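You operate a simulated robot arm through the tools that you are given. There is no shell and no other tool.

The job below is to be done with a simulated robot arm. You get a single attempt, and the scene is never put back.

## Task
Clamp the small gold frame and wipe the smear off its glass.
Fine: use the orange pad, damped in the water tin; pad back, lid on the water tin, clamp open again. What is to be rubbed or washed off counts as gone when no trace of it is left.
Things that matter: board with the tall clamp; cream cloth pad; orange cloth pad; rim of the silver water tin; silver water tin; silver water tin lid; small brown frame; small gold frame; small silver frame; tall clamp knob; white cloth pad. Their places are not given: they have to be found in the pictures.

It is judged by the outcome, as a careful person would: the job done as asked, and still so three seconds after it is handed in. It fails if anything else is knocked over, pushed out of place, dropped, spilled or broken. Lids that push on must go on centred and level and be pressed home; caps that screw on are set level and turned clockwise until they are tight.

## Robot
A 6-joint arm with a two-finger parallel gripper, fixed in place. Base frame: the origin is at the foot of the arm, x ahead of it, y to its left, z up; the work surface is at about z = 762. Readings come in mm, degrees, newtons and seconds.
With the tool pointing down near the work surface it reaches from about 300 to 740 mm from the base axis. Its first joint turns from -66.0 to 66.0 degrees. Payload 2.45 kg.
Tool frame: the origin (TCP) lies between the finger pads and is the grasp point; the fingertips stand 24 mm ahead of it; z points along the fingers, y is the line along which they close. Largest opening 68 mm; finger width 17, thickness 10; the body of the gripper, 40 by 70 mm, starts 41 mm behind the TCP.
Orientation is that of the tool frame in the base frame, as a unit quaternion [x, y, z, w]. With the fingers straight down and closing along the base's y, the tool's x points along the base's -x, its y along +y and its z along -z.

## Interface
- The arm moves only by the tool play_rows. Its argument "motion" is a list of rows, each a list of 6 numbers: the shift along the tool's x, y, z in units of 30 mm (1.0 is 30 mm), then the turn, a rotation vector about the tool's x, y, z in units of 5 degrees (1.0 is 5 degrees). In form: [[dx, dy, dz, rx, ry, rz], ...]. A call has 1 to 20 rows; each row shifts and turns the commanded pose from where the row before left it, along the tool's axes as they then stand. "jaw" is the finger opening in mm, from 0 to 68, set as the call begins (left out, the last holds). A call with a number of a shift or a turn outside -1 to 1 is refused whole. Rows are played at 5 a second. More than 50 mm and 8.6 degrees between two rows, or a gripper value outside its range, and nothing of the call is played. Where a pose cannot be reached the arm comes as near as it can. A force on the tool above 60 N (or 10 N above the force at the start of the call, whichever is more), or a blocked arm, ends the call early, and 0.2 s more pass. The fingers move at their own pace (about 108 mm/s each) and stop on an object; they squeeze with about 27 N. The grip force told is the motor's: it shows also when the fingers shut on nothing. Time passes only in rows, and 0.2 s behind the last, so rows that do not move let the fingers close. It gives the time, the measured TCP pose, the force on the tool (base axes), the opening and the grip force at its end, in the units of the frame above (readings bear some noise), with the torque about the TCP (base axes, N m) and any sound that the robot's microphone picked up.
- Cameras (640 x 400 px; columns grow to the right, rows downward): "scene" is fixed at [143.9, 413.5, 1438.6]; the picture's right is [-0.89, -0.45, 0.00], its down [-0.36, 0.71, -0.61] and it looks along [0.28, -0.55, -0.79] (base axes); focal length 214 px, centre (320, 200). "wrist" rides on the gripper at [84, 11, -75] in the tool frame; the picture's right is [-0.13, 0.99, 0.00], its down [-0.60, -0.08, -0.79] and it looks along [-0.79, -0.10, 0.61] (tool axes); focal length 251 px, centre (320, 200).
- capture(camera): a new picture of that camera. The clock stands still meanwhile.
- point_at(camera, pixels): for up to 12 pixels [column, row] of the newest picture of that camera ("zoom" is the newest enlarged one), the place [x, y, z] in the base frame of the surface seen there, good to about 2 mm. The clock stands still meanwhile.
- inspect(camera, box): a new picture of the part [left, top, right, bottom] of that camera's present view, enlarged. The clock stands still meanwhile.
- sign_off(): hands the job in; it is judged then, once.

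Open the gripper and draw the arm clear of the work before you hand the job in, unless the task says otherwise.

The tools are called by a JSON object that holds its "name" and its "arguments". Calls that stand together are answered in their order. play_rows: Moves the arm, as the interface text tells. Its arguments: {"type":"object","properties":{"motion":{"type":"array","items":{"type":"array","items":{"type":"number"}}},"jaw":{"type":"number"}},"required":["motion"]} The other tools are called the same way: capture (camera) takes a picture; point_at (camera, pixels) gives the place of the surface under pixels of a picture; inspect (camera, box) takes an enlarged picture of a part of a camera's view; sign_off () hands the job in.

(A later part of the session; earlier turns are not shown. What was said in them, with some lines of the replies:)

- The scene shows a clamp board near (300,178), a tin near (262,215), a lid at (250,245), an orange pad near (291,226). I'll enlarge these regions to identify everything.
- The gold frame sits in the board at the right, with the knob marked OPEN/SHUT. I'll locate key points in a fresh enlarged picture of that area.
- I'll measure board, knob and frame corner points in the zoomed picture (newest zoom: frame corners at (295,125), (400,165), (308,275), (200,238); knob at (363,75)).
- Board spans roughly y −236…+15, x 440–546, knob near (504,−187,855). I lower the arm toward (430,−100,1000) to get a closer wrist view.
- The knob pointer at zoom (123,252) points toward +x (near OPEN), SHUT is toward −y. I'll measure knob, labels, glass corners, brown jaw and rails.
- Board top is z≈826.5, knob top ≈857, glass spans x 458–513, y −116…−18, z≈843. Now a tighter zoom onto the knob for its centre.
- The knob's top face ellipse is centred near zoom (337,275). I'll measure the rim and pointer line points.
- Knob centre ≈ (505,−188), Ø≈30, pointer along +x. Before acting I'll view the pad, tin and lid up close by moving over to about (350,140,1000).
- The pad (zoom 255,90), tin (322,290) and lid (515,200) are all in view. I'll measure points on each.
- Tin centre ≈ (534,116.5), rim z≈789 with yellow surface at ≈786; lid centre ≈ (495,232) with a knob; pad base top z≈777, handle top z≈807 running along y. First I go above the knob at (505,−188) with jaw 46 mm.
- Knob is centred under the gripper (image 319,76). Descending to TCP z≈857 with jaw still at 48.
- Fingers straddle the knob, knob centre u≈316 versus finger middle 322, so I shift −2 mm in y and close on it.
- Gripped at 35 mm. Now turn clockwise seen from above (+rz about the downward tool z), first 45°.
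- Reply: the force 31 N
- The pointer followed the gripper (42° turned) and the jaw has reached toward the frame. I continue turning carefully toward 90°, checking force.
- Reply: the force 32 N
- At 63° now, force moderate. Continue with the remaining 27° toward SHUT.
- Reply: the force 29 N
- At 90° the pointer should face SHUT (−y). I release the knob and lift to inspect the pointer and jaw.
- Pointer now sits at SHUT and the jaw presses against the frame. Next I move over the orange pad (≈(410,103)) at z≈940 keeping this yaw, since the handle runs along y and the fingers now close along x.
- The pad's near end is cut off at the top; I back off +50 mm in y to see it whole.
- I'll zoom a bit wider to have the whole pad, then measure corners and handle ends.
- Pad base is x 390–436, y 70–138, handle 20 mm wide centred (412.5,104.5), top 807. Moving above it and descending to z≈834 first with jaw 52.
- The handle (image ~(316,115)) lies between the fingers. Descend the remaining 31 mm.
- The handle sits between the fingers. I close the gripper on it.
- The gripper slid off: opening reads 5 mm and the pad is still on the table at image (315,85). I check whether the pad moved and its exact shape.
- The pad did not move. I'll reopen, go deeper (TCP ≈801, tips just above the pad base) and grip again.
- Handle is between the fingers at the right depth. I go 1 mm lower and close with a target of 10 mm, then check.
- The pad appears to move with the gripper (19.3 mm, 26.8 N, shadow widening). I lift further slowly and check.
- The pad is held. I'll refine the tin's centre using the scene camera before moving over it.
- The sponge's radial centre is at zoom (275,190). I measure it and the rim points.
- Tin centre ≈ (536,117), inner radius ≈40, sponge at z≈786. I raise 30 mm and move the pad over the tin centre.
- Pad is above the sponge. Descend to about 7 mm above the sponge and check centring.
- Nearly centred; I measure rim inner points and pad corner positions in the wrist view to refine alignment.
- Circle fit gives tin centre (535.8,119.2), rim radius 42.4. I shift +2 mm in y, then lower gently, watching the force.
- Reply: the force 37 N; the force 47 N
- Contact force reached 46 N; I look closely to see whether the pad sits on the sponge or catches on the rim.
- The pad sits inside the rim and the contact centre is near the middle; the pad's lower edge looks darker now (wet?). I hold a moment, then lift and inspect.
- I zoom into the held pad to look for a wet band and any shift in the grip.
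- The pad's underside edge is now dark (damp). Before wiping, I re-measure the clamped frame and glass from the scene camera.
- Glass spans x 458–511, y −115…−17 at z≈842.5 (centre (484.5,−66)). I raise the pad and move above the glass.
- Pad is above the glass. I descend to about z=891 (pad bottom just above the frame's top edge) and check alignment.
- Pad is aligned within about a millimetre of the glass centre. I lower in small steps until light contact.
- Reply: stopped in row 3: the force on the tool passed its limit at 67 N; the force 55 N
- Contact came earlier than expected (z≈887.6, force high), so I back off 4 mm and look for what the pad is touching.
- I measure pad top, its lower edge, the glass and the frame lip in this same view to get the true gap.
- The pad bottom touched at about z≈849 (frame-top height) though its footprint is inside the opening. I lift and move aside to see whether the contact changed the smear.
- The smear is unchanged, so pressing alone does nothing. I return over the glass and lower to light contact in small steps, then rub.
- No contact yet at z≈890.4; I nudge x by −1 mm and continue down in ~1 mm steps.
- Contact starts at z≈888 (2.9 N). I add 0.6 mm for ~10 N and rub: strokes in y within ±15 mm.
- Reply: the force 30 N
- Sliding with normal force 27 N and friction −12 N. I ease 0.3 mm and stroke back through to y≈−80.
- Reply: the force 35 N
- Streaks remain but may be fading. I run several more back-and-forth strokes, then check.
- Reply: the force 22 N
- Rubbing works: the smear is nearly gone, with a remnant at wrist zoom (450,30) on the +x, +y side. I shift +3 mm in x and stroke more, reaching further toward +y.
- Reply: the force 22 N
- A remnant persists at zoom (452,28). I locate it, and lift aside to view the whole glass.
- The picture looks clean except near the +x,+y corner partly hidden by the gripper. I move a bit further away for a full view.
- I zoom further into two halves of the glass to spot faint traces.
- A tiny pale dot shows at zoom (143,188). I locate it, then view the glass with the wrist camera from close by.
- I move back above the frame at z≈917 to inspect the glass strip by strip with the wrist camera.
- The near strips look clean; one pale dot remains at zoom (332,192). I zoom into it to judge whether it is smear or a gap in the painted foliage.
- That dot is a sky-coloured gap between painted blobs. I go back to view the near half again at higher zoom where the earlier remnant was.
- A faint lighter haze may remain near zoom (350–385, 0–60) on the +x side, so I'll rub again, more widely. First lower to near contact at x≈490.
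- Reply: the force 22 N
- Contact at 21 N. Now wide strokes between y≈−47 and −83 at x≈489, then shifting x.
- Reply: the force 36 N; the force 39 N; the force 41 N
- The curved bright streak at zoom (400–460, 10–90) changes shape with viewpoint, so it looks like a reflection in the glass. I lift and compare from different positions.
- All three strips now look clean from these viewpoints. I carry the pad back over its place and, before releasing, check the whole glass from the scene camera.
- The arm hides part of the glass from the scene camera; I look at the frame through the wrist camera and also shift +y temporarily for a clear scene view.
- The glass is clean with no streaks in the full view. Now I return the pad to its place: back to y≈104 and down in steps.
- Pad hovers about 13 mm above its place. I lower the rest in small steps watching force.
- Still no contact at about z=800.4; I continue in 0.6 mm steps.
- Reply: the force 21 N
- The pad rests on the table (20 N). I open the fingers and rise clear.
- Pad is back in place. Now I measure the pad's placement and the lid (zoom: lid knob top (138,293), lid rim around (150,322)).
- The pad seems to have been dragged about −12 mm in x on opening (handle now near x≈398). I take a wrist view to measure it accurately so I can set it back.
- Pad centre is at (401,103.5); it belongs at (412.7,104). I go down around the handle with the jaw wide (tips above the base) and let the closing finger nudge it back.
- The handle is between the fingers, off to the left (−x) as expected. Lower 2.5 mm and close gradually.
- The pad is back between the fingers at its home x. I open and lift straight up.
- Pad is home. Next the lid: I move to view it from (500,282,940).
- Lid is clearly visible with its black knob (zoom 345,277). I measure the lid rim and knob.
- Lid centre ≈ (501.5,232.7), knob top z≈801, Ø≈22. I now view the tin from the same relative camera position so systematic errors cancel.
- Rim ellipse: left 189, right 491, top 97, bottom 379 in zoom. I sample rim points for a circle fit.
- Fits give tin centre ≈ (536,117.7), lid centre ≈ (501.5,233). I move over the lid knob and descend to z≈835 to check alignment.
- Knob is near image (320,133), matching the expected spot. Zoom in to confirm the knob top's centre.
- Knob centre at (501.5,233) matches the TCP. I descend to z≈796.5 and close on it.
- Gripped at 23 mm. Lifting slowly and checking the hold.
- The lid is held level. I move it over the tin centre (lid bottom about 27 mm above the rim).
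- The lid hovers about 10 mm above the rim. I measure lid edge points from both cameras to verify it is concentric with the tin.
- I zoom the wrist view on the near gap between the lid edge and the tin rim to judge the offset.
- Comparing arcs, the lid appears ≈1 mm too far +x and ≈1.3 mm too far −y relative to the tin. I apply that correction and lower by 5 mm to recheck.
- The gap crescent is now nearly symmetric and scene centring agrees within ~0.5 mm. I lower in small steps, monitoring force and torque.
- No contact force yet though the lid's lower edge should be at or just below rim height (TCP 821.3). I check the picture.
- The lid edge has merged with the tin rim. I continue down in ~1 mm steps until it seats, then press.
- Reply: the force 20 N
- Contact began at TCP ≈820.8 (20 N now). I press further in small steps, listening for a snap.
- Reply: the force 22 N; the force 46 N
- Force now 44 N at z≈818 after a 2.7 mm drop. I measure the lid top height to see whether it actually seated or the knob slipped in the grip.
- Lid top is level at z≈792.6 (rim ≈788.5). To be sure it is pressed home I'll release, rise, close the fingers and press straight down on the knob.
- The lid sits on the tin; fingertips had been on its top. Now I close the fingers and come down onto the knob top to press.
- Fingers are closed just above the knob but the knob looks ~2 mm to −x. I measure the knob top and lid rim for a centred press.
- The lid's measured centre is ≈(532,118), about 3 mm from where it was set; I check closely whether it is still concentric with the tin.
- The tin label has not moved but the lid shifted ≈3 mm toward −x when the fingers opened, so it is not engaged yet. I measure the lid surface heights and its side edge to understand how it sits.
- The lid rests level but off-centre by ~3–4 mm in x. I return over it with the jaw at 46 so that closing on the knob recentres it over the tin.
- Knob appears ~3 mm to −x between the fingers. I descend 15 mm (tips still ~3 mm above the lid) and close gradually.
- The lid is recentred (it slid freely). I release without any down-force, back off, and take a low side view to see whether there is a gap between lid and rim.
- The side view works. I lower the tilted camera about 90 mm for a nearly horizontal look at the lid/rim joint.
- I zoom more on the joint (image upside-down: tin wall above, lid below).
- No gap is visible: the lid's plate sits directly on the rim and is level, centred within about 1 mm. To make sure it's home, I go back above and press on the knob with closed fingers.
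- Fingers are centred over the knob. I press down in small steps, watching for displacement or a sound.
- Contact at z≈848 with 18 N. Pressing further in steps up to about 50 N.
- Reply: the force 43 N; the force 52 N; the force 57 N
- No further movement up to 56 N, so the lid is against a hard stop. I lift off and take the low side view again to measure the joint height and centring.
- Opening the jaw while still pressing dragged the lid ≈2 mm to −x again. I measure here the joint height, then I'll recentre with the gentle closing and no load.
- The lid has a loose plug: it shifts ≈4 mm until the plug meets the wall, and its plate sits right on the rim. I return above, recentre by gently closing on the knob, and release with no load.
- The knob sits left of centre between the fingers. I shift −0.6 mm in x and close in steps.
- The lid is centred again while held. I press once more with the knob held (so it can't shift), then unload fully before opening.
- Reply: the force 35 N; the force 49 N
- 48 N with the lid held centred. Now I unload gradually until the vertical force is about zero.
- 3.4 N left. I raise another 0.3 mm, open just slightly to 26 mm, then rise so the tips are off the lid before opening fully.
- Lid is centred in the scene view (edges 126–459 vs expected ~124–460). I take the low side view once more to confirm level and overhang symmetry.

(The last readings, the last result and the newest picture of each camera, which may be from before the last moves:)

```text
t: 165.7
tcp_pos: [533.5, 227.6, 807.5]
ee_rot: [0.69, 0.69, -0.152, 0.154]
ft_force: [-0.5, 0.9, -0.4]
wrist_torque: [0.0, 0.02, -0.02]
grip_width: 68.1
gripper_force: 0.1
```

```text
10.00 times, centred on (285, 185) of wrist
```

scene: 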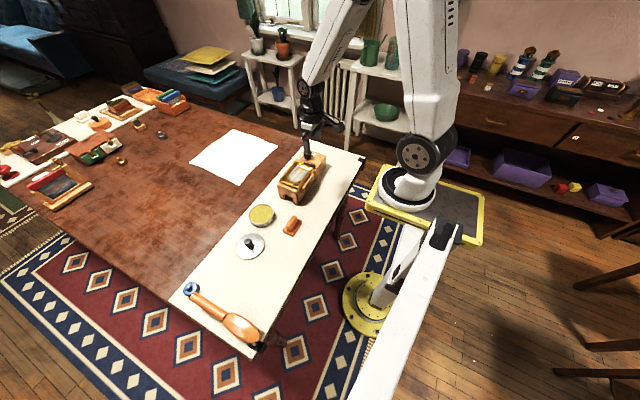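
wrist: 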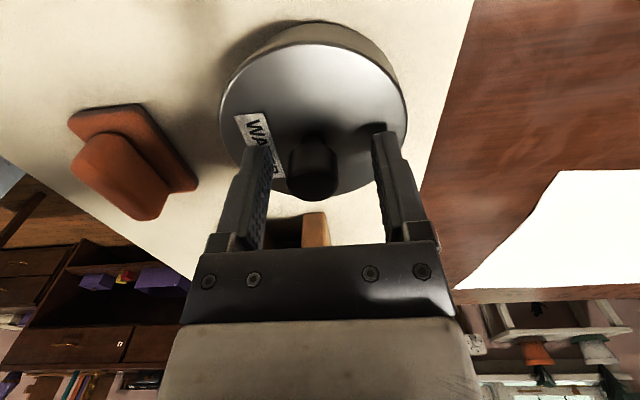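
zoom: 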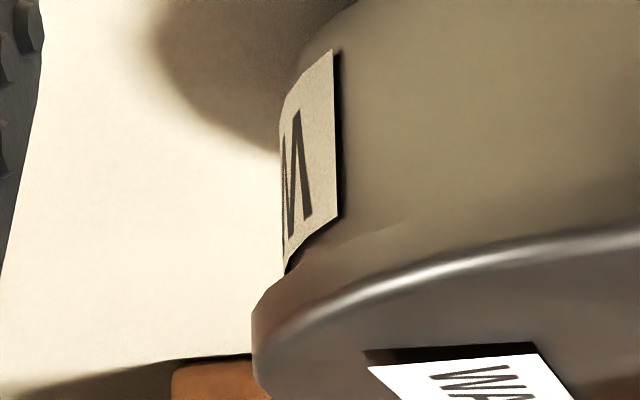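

The lid is level with the rim covered all round (overhang 1.5–2.7 mm each side), so it is on and home. Now I raise, untilt and travel to the clamp knob.

{"name": "play_rows", "arguments": {"motion": [[-0.328, 0, -0.7, 0, 0, 0], [-0.328, 0, -0.7, 0, 0, 0], [-0.328, 0, -0.7, 0, 0, 0], [-0.328, 0, -0.7, 0, 0, 0], [0, 0, 0, 0, 1, 0], [0, 0, 0, 0, 1, 0], [0, 0, 0, 0, 1, 0], [0, 0, 0, 0, 1, 0], [0, 0, 0, 0, 1, 0], [0, 0, -0.6, 0, 0, 0], [0, 0, -0.6, 0, 0, 0], [0, 0, 0, 0, 0, 0]], "jaw": 52}}

{"name": "play_rows", "arguments": {"motion": [[-0.923, -0.065, 0, 0, 0, 0], [-0.923, -0.065, 0, 0, 0, 0], [-0.923, -0.065, 0, 0, 0, 0], [-0.923, -0.065, 0, 0, 0, 0], [-0.923, -0.065, 0, 0, 0, 0], [-0.923, -0.065, 0, 0, 0, 0], [-0.923, -0.065, 0, 0, 0, 0], [-0.923, -0.065, 0, 0, 0, 0], [-0.923, -0.065, 0, 0, 0, 0], [-0.923, -0.065, 0, 0, 0, 0], [-0.923, -0.065, 0, 0, 0, 0], [-0.923, -0.065, 0, 0, 0, 0], [-0.923, -0.065, 0, 0, 0, 0], [-0.923, -0.065, 0, 0, 0, 0], [-0.923, -0.065, 0, 0, 0, 0], [0, 0, 0, 0, 0, 0]]}}

{"name": "capture", "arguments": {"camera": "wrist"}}

{"name": "capture", "arguments": {"camera": "scene"}}

```text
t: 168.3
tcp_pos: [533.6, 227.9, 936.2]
ee_rot: [0.707, 0.707, 0.0, 0.0]
ft_force: [0.1, 0.3, -0.2]
wrist_torque: [-0.04, -0.03, -0.02]
grip_width: 52.0
gripper_force: 0.0
```

```text
t: 171.7
tcp_pos: [503.2, -188.1, 935.7]
ee_rot: [0.707, 0.707, 0.001, -0.001]
ft_force: [-1.0, -0.4, 0.4]
wrist_torque: [-0.01, -0.01, 0.02]
grip_width: 52.2
gripper_force: 0.0
```

```text
taken
```

wrist: 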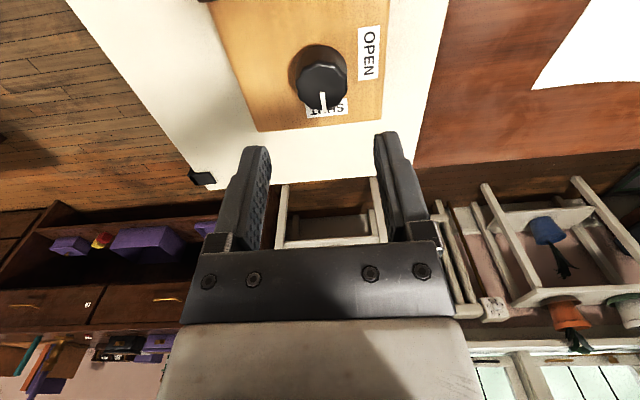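

```text
taken
```

scene: 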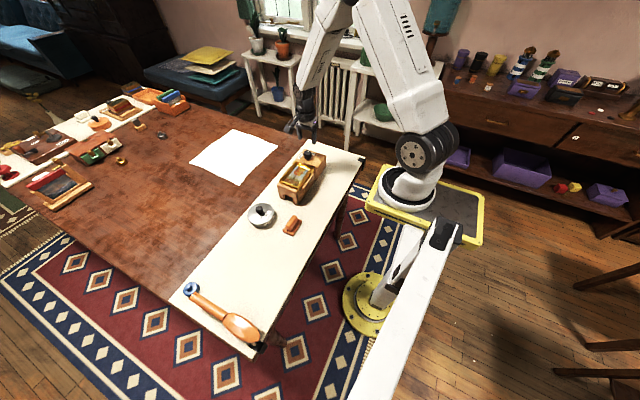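

The knob is under the gripper with pointer at SHUT. Before opening, I take a last close look at the glass, unobstructed.

{"name": "inspect", "arguments": {"camera": "scene", "box": [286, 160, 316, 188]}}

{"name": "inspect", "arguments": {"camera": "wrist", "box": [280, 40, 360, 120]}}

```text
14.29 times, centred on (301, 174) of scene
```

zoom: 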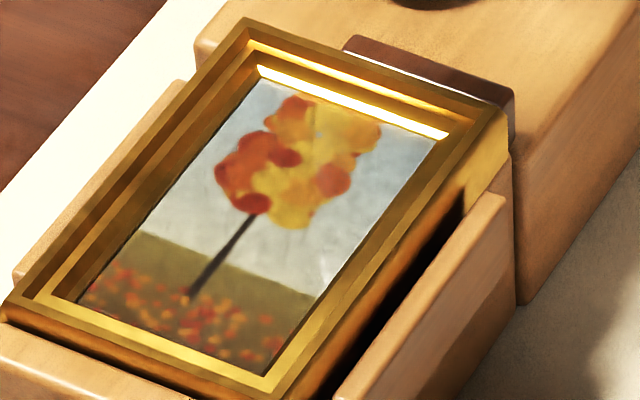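

```text
5.00 times, centred on (320, 80) of wrist
```

zoom: 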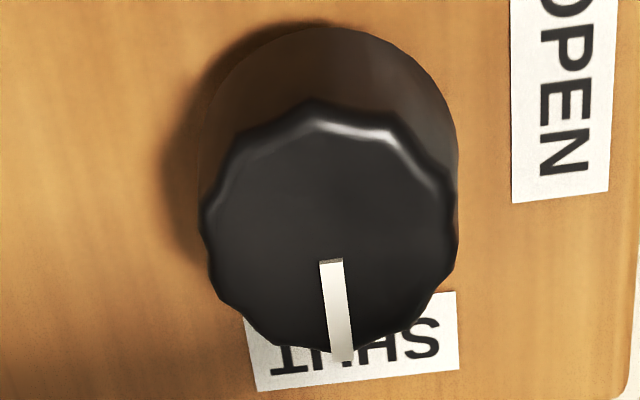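

Glass is clean. I measure the knob top centre for a centred grip.

{"name": "point_at", "arguments": {"camera": "zoom", "pixels": [[328, 235], [215, 225], [448, 225], [330, 125], [330, 345], [332, 265], [340, 350]]}}

```text
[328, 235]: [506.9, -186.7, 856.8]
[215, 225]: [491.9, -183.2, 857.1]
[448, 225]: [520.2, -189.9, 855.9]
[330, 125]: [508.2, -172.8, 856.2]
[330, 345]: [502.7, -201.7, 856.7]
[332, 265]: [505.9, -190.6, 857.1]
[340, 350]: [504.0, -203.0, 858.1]
```

Knob centre ≈ (505.5,−187.5). I shift +1.5 mm in x, descend to z≈857 and grip.

{"name": "play_rows", "arguments": {"motion": [[0, 0.05, 0.8, 0, 0, 0], [0, 0, 0.8, 0, 0, 0], [0, 0, 0.6, 0, 0, 0], [0, 0, 0.42, 0, 0, 0], [0, 0, 0, 0, 0, 0]]}}

{"name": "play_rows", "arguments": {"motion": [[0, 0, 0, 0, 0, 0], [0, 0, 0, 0, 0, 0], [0, 0, 0, 0, 0, 0]], "jaw": 20}}

{"name": "capture", "arguments": {"camera": "wrist"}}

```text
t: 172.9
tcp_pos: [506.5, -188.4, 857.3]
ee_rot: [0.707, 0.707, 0.0, 0.001]
ft_force: [-0.2, -0.3, -0.3]
wrist_torque: [-0.01, 0.02, -0.02]
grip_width: 52.3
gripper_force: 0.0
```

```text
t: 173.7
tcp_pos: [505.8, -188.1, 856.8]
ee_rot: [0.707, 0.707, 0.0, -0.002]
ft_force: [-12.0, -2.2, 1.3]
wrist_torque: [-0.04, 0.31, 0.03]
grip_width: 35.4
gripper_force: 44.5
```

```text
taken
```

wrist: 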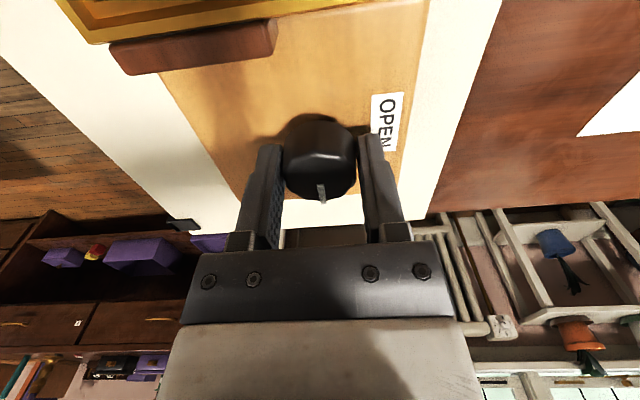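

Gripped; the side force −12 N says I'm ~0.8 mm too far +x, so I relax that, then turn counter-clockwise (−rz) back toward OPEN, 45° first.

{"name": "play_rows", "arguments": {"motion": [[0, -0.027, 0, 0, 0, 0], [0, 0, 0, 0, 0, -0.7], [0, 0, 0, 0, 0, -0.7], [0, 0, 0, 0, 0, -0.7], [0, 0, 0, 0, 0, -0.7], [0, 0, 0, 0, 0, -0.7], [0, 0, 0, 0, 0, -0.7], [0, 0, 0, 0, 0, -0.7], [0, 0, 0, 0, 0, -0.7], [0, 0, 0, 0, 0, -0.7], [0, 0, 0, 0, 0, -0.7], [0, 0, 0, 0, 0, -0.7], [0, 0, 0, 0, 0, -0.7], [0, 0, 0, 0, 0, 0]]}}

{"name": "play_rows", "arguments": {"motion": [[0, 0, 0, 0, 0, -0.7], [0, 0, 0, 0, 0, -0.7], [0, 0, 0, 0, 0, -0.7], [0, 0, 0, 0, 0, -0.7], [0, 0, 0, 0, 0, -0.7], [0, 0, 0, 0, 0, -0.7], [0, 0, 0, 0, 0, -0.7], [0, 0, 0, 0, 0, -0.7], [0, 0, 0, 0, 0, -0.7], [0, 0, 0, 0, 0, -0.7], [0, 0, 0, 0, 0, -0.7], [0, 0, 0, 0, 0, -0.7], [0, 0, 0, 0, 0, -0.7], [0, 0, 0, 0, 0, -0.5], [0, 0, 0, 0, 0, 0]]}}

{"name": "capture", "arguments": {"camera": "wrist"}}

{"name": "inspect", "arguments": {"camera": "scene", "box": [265, 130, 345, 210]}}

```text
t: 176.7
tcp_pos: [505.0, -188.0, 857.3]
ee_rot: [0.406, 0.914, 0.0, 0.0]
ft_force: [-4.2, -1.3, -23.2]
wrist_torque: [-0.26, -0.19, -0.05]
grip_width: 35.4
gripper_force: 44.6
```

```text
t: 179.9
tcp_pos: [504.5, -187.6, 856.9]
ee_rot: [0.0, 1.0, 0.0, 0.001]
ft_force: [-5.8, 1.9, -18.7]
wrist_torque: [0.07, 0.54, 0.05]
grip_width: 35.5
gripper_force: 45.5
```

```text
taken
```

wrist: 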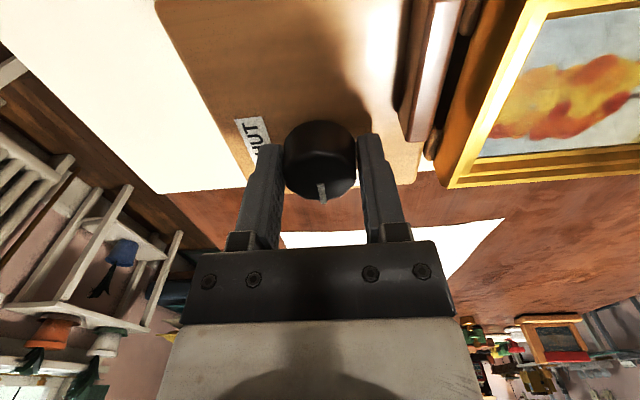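

```text
5.00 times, centred on (305, 170) of scene
```

zoom: 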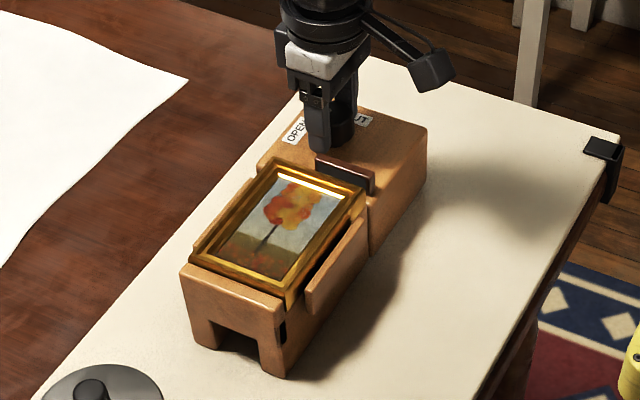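

The knob is back at OPEN and the clamp jaw has retracted. I release the knob and lift clear.

{"name": "play_rows", "arguments": {"motion": [[0, 0, 0, 0, 0, 0], [0, 0, 0, 0, 0, 0]], "jaw": 48}}

{"name": "play_rows", "arguments": {"motion": [[0, 0, -0.6, 0, 0, 0], [0, 0, -1, 0, 0, 0], [0, 0, -1, 0, 0, 0], [0, 0, -1, 0, 0, 0], [0, 0, -1, 0, 0, 0], [0, 0, 0, 0, 0, 0]]}}

{"name": "inspect", "arguments": {"camera": "scene", "box": [270, 140, 335, 205]}}

{"name": "inspect", "arguments": {"camera": "wrist", "box": [200, 0, 480, 150]}}

```text
t: 180.5
tcp_pos: [506.7, -189.1, 856.8]
ee_rot: [0.0, 1.0, 0.0, 0.002]
ft_force: [1.0, 0.7, 0.4]
wrist_torque: [-0.03, 0.0, 0.0]
grip_width: 48.1
gripper_force: 0.0
```

```text
t: 181.9
tcp_pos: [505.5, -189.4, 994.4]
ee_rot: [0.001, 1.0, 0.0, 0.001]
ft_force: [0.5, -0.1, -0.8]
wrist_torque: [-0.01, 0.0, -0.03]
grip_width: 47.9
gripper_force: 0.1
```

```text
6.15 times, centred on (302, 172) of scene
```

zoom: 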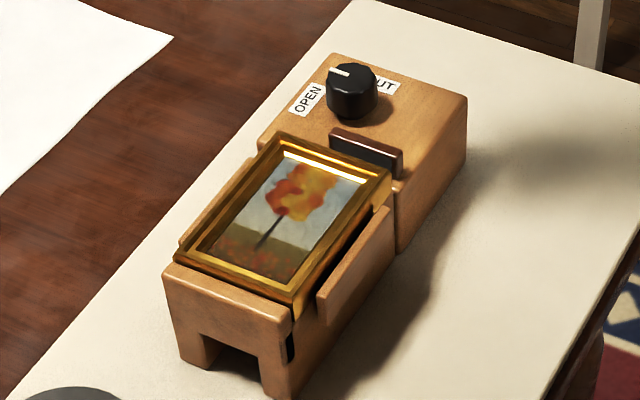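

```text
2.29 times, centred on (340, 75) of wrist
```

zoom: 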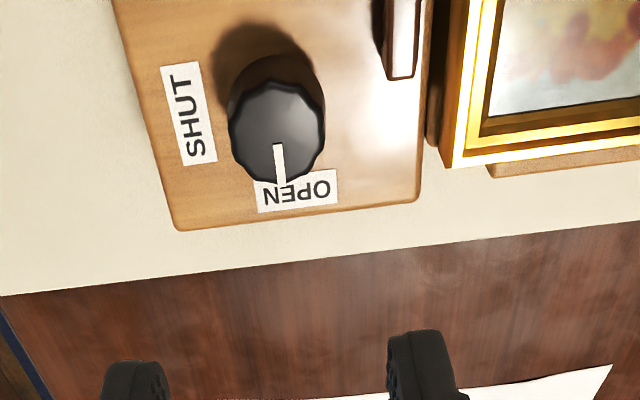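

Clamp shows OPEN and the frame sits as before. I retract to the earlier viewpoint above to check the whole glass and the other items.

{"name": "play_rows", "arguments": {"motion": [[0.63, 0.74, -0.2, 0, 0, 0], [0.63, 0.74, 0, 0, 0, 0], [0.63, 0.74, 0, 0, 0, 0], [0.63, 0.74, 0, 0, 0, 0], [0, 0, 0, 0, 0, 0]], "jaw": 68}}

{"name": "inspect", "arguments": {"camera": "wrist", "box": [270, 40, 460, 160]}}

{"name": "capture", "arguments": {"camera": "wrist"}}

{"name": "inspect", "arguments": {"camera": "scene", "box": [225, 140, 345, 270]}}

```text
t: 183.1
tcp_pos: [428.4, -100.5, 1001.4]
ee_rot: [0.0, 1.0, 0.0, 0.001]
ft_force: [-0.4, 1.0, 1.0]
wrist_torque: [0.0, 0.04, 0.01]
grip_width: 67.8
gripper_force: 0.0
```

```text
3.33 times, centred on (365, 100) of wrist
```

zoom: 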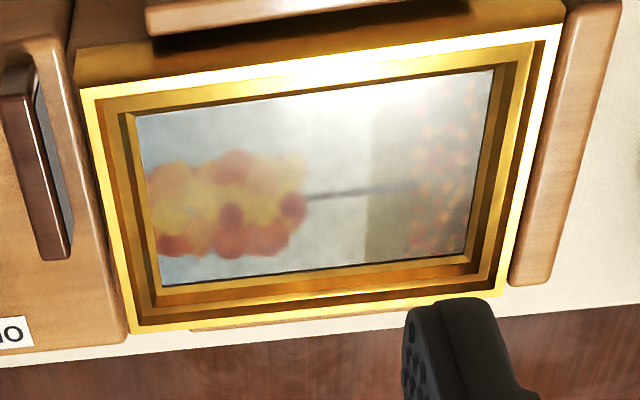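

```text
taken
```

wrist: 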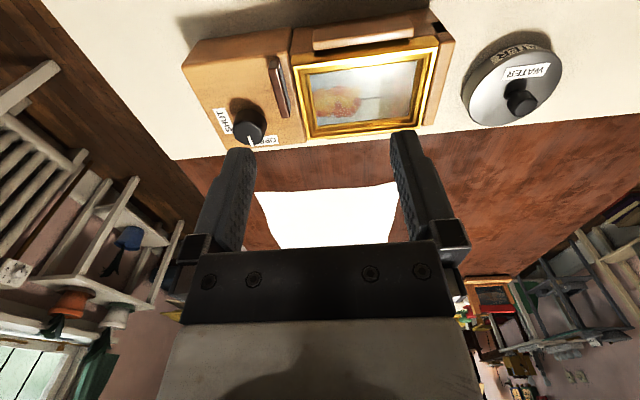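

```text
3.08 times, centred on (285, 205) of scene
```

zoom: 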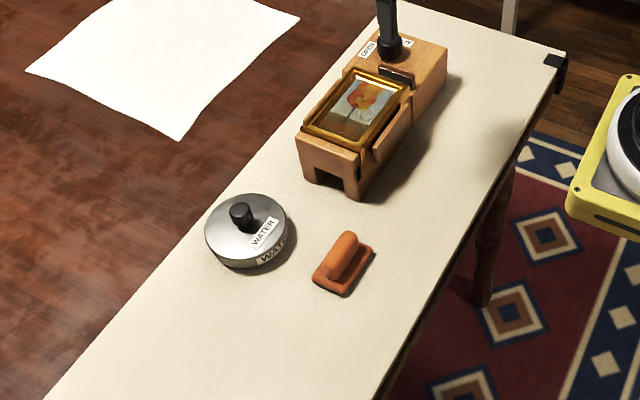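

The glass is clean apart from glare, the pad is home, the lid is on, and the clamp is open. One more zoom on the lid from this second angle to confirm centring and level.

{"name": "inspect", "arguments": {"camera": "wrist", "box": [445, 20, 580, 140]}}

{"name": "point_at", "arguments": {"camera": "zoom", "pixels": [[150, 200], [320, 120], [500, 180], [330, 290], [220, 280], [450, 110], [200, 140], [450, 250]]}}

```text
3.33 times, centred on (512, 80) of wrist
```

zoom: 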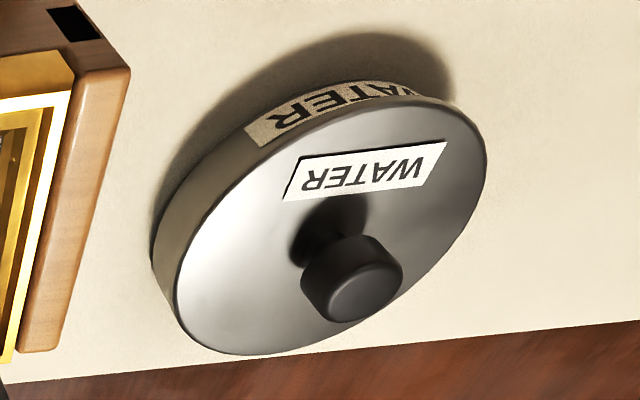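

```text
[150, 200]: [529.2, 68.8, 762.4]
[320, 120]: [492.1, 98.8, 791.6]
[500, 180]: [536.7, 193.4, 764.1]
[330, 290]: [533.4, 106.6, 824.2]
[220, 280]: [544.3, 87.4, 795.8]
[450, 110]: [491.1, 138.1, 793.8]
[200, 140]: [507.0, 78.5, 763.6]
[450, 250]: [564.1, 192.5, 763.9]
```

Lid is level and centred. I raise the arm to its starting height, gripper open, and then hand in.

{"name": "play_rows", "arguments": {"motion": [[0, 0, -0.92, 0, 0, 0], [0, 0, -0.92, 0, 0, 0], [0, 0, -0.92, 0, 0, 0], [0, 0, -0.92, 0, 0, 0], [0, 0, -0.92, 0, 0, 0], [0, 0, -0.92, 0, 0, 0], [0, 0, -0.9, 0, 0, 0], [0, 0, 0, 0, 0, 0]], "jaw": 68}}

{"name": "capture", "arguments": {"camera": "scene"}}

{"name": "inspect", "arguments": {"camera": "scene", "box": [225, 140, 345, 270]}}

```text
t: 184.9
tcp_pos: [429.3, -100.3, 1193.8]
ee_rot: [0.0, 1.0, 0.001, 0.001]
ft_force: [-0.4, -0.8, 0.3]
wrist_torque: [-0.02, 0.0, -0.02]
grip_width: 68.0
gripper_force: 0.1
```

```text
taken
```

scene: 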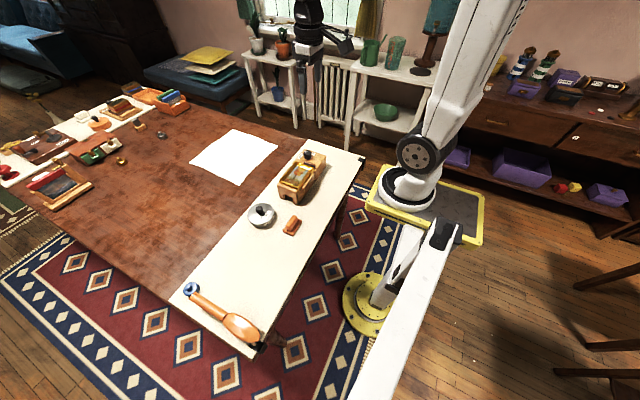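

```text
3.08 times, centred on (285, 205) of scene
```

zoom: 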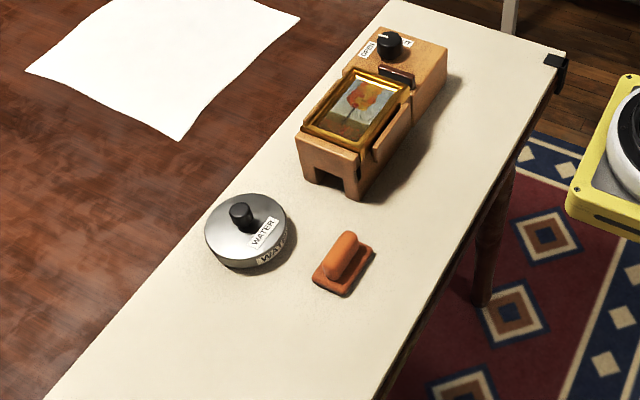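

Everything is in order; since the glass shows a slightly bright patch from here, I zoom in one last time to be sure it's only a reflection.

{"name": "inspect", "arguments": {"camera": "scene", "box": [288, 160, 316, 186]}}

{"name": "inspect", "arguments": {"camera": "wrist", "box": [300, 0, 420, 80]}}

```text
15.38 times, centred on (302, 173) of scene
```

zoom: 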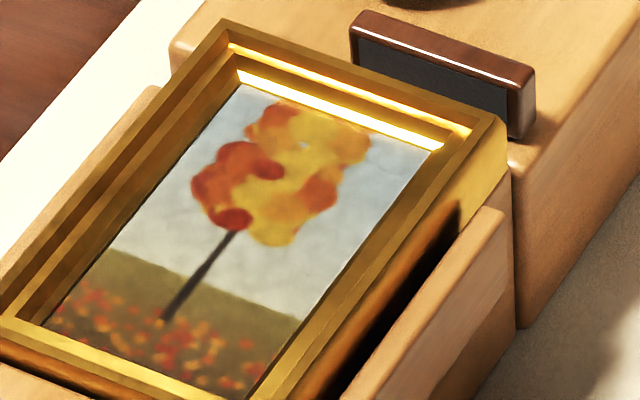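

```text
5.00 times, centred on (360, 40) of wrist
```

zoom: 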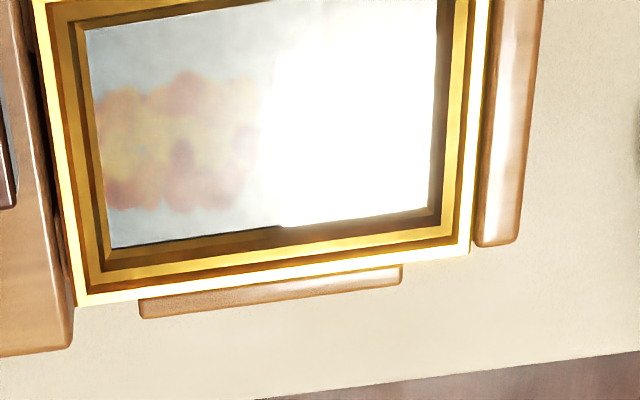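

The scene zoom shows the picture crisp with no streaks; the bright area in the wrist view is just glare. The clamp is open, the pad is back, the lid is on, and the arm is clear with the gripper open, so I hand the job in.

{"name": "sign_off", "arguments": {}}

```text
The job is handed in.
```

The job is handed in, and in the last pictures everything was as you asked. I have not seen the judge's verdict.

- **Glass:** the smear is gone. The last pictures show no streaks, only glare from some angles.
- **Clamp:** it was shut for the wiping and is open again. The gold frame sits where it was.
- **Pad:** the orange pad is back on its spot. Opening the gripper dragged it about 11 mm, so I nudged it back to within a millimetre or so of where it started.
- **Lid:** it is on the water tin, level, and centred to within about 1 mm. It did not move when I pressed down with 56 N. It slid about 4 mm sideways twice while I was seating it, so I recentred it each time. It fits loosely and did not click.

The arm is raised clear with the gripper open. I saw nothing knocked over, spilled or broken.
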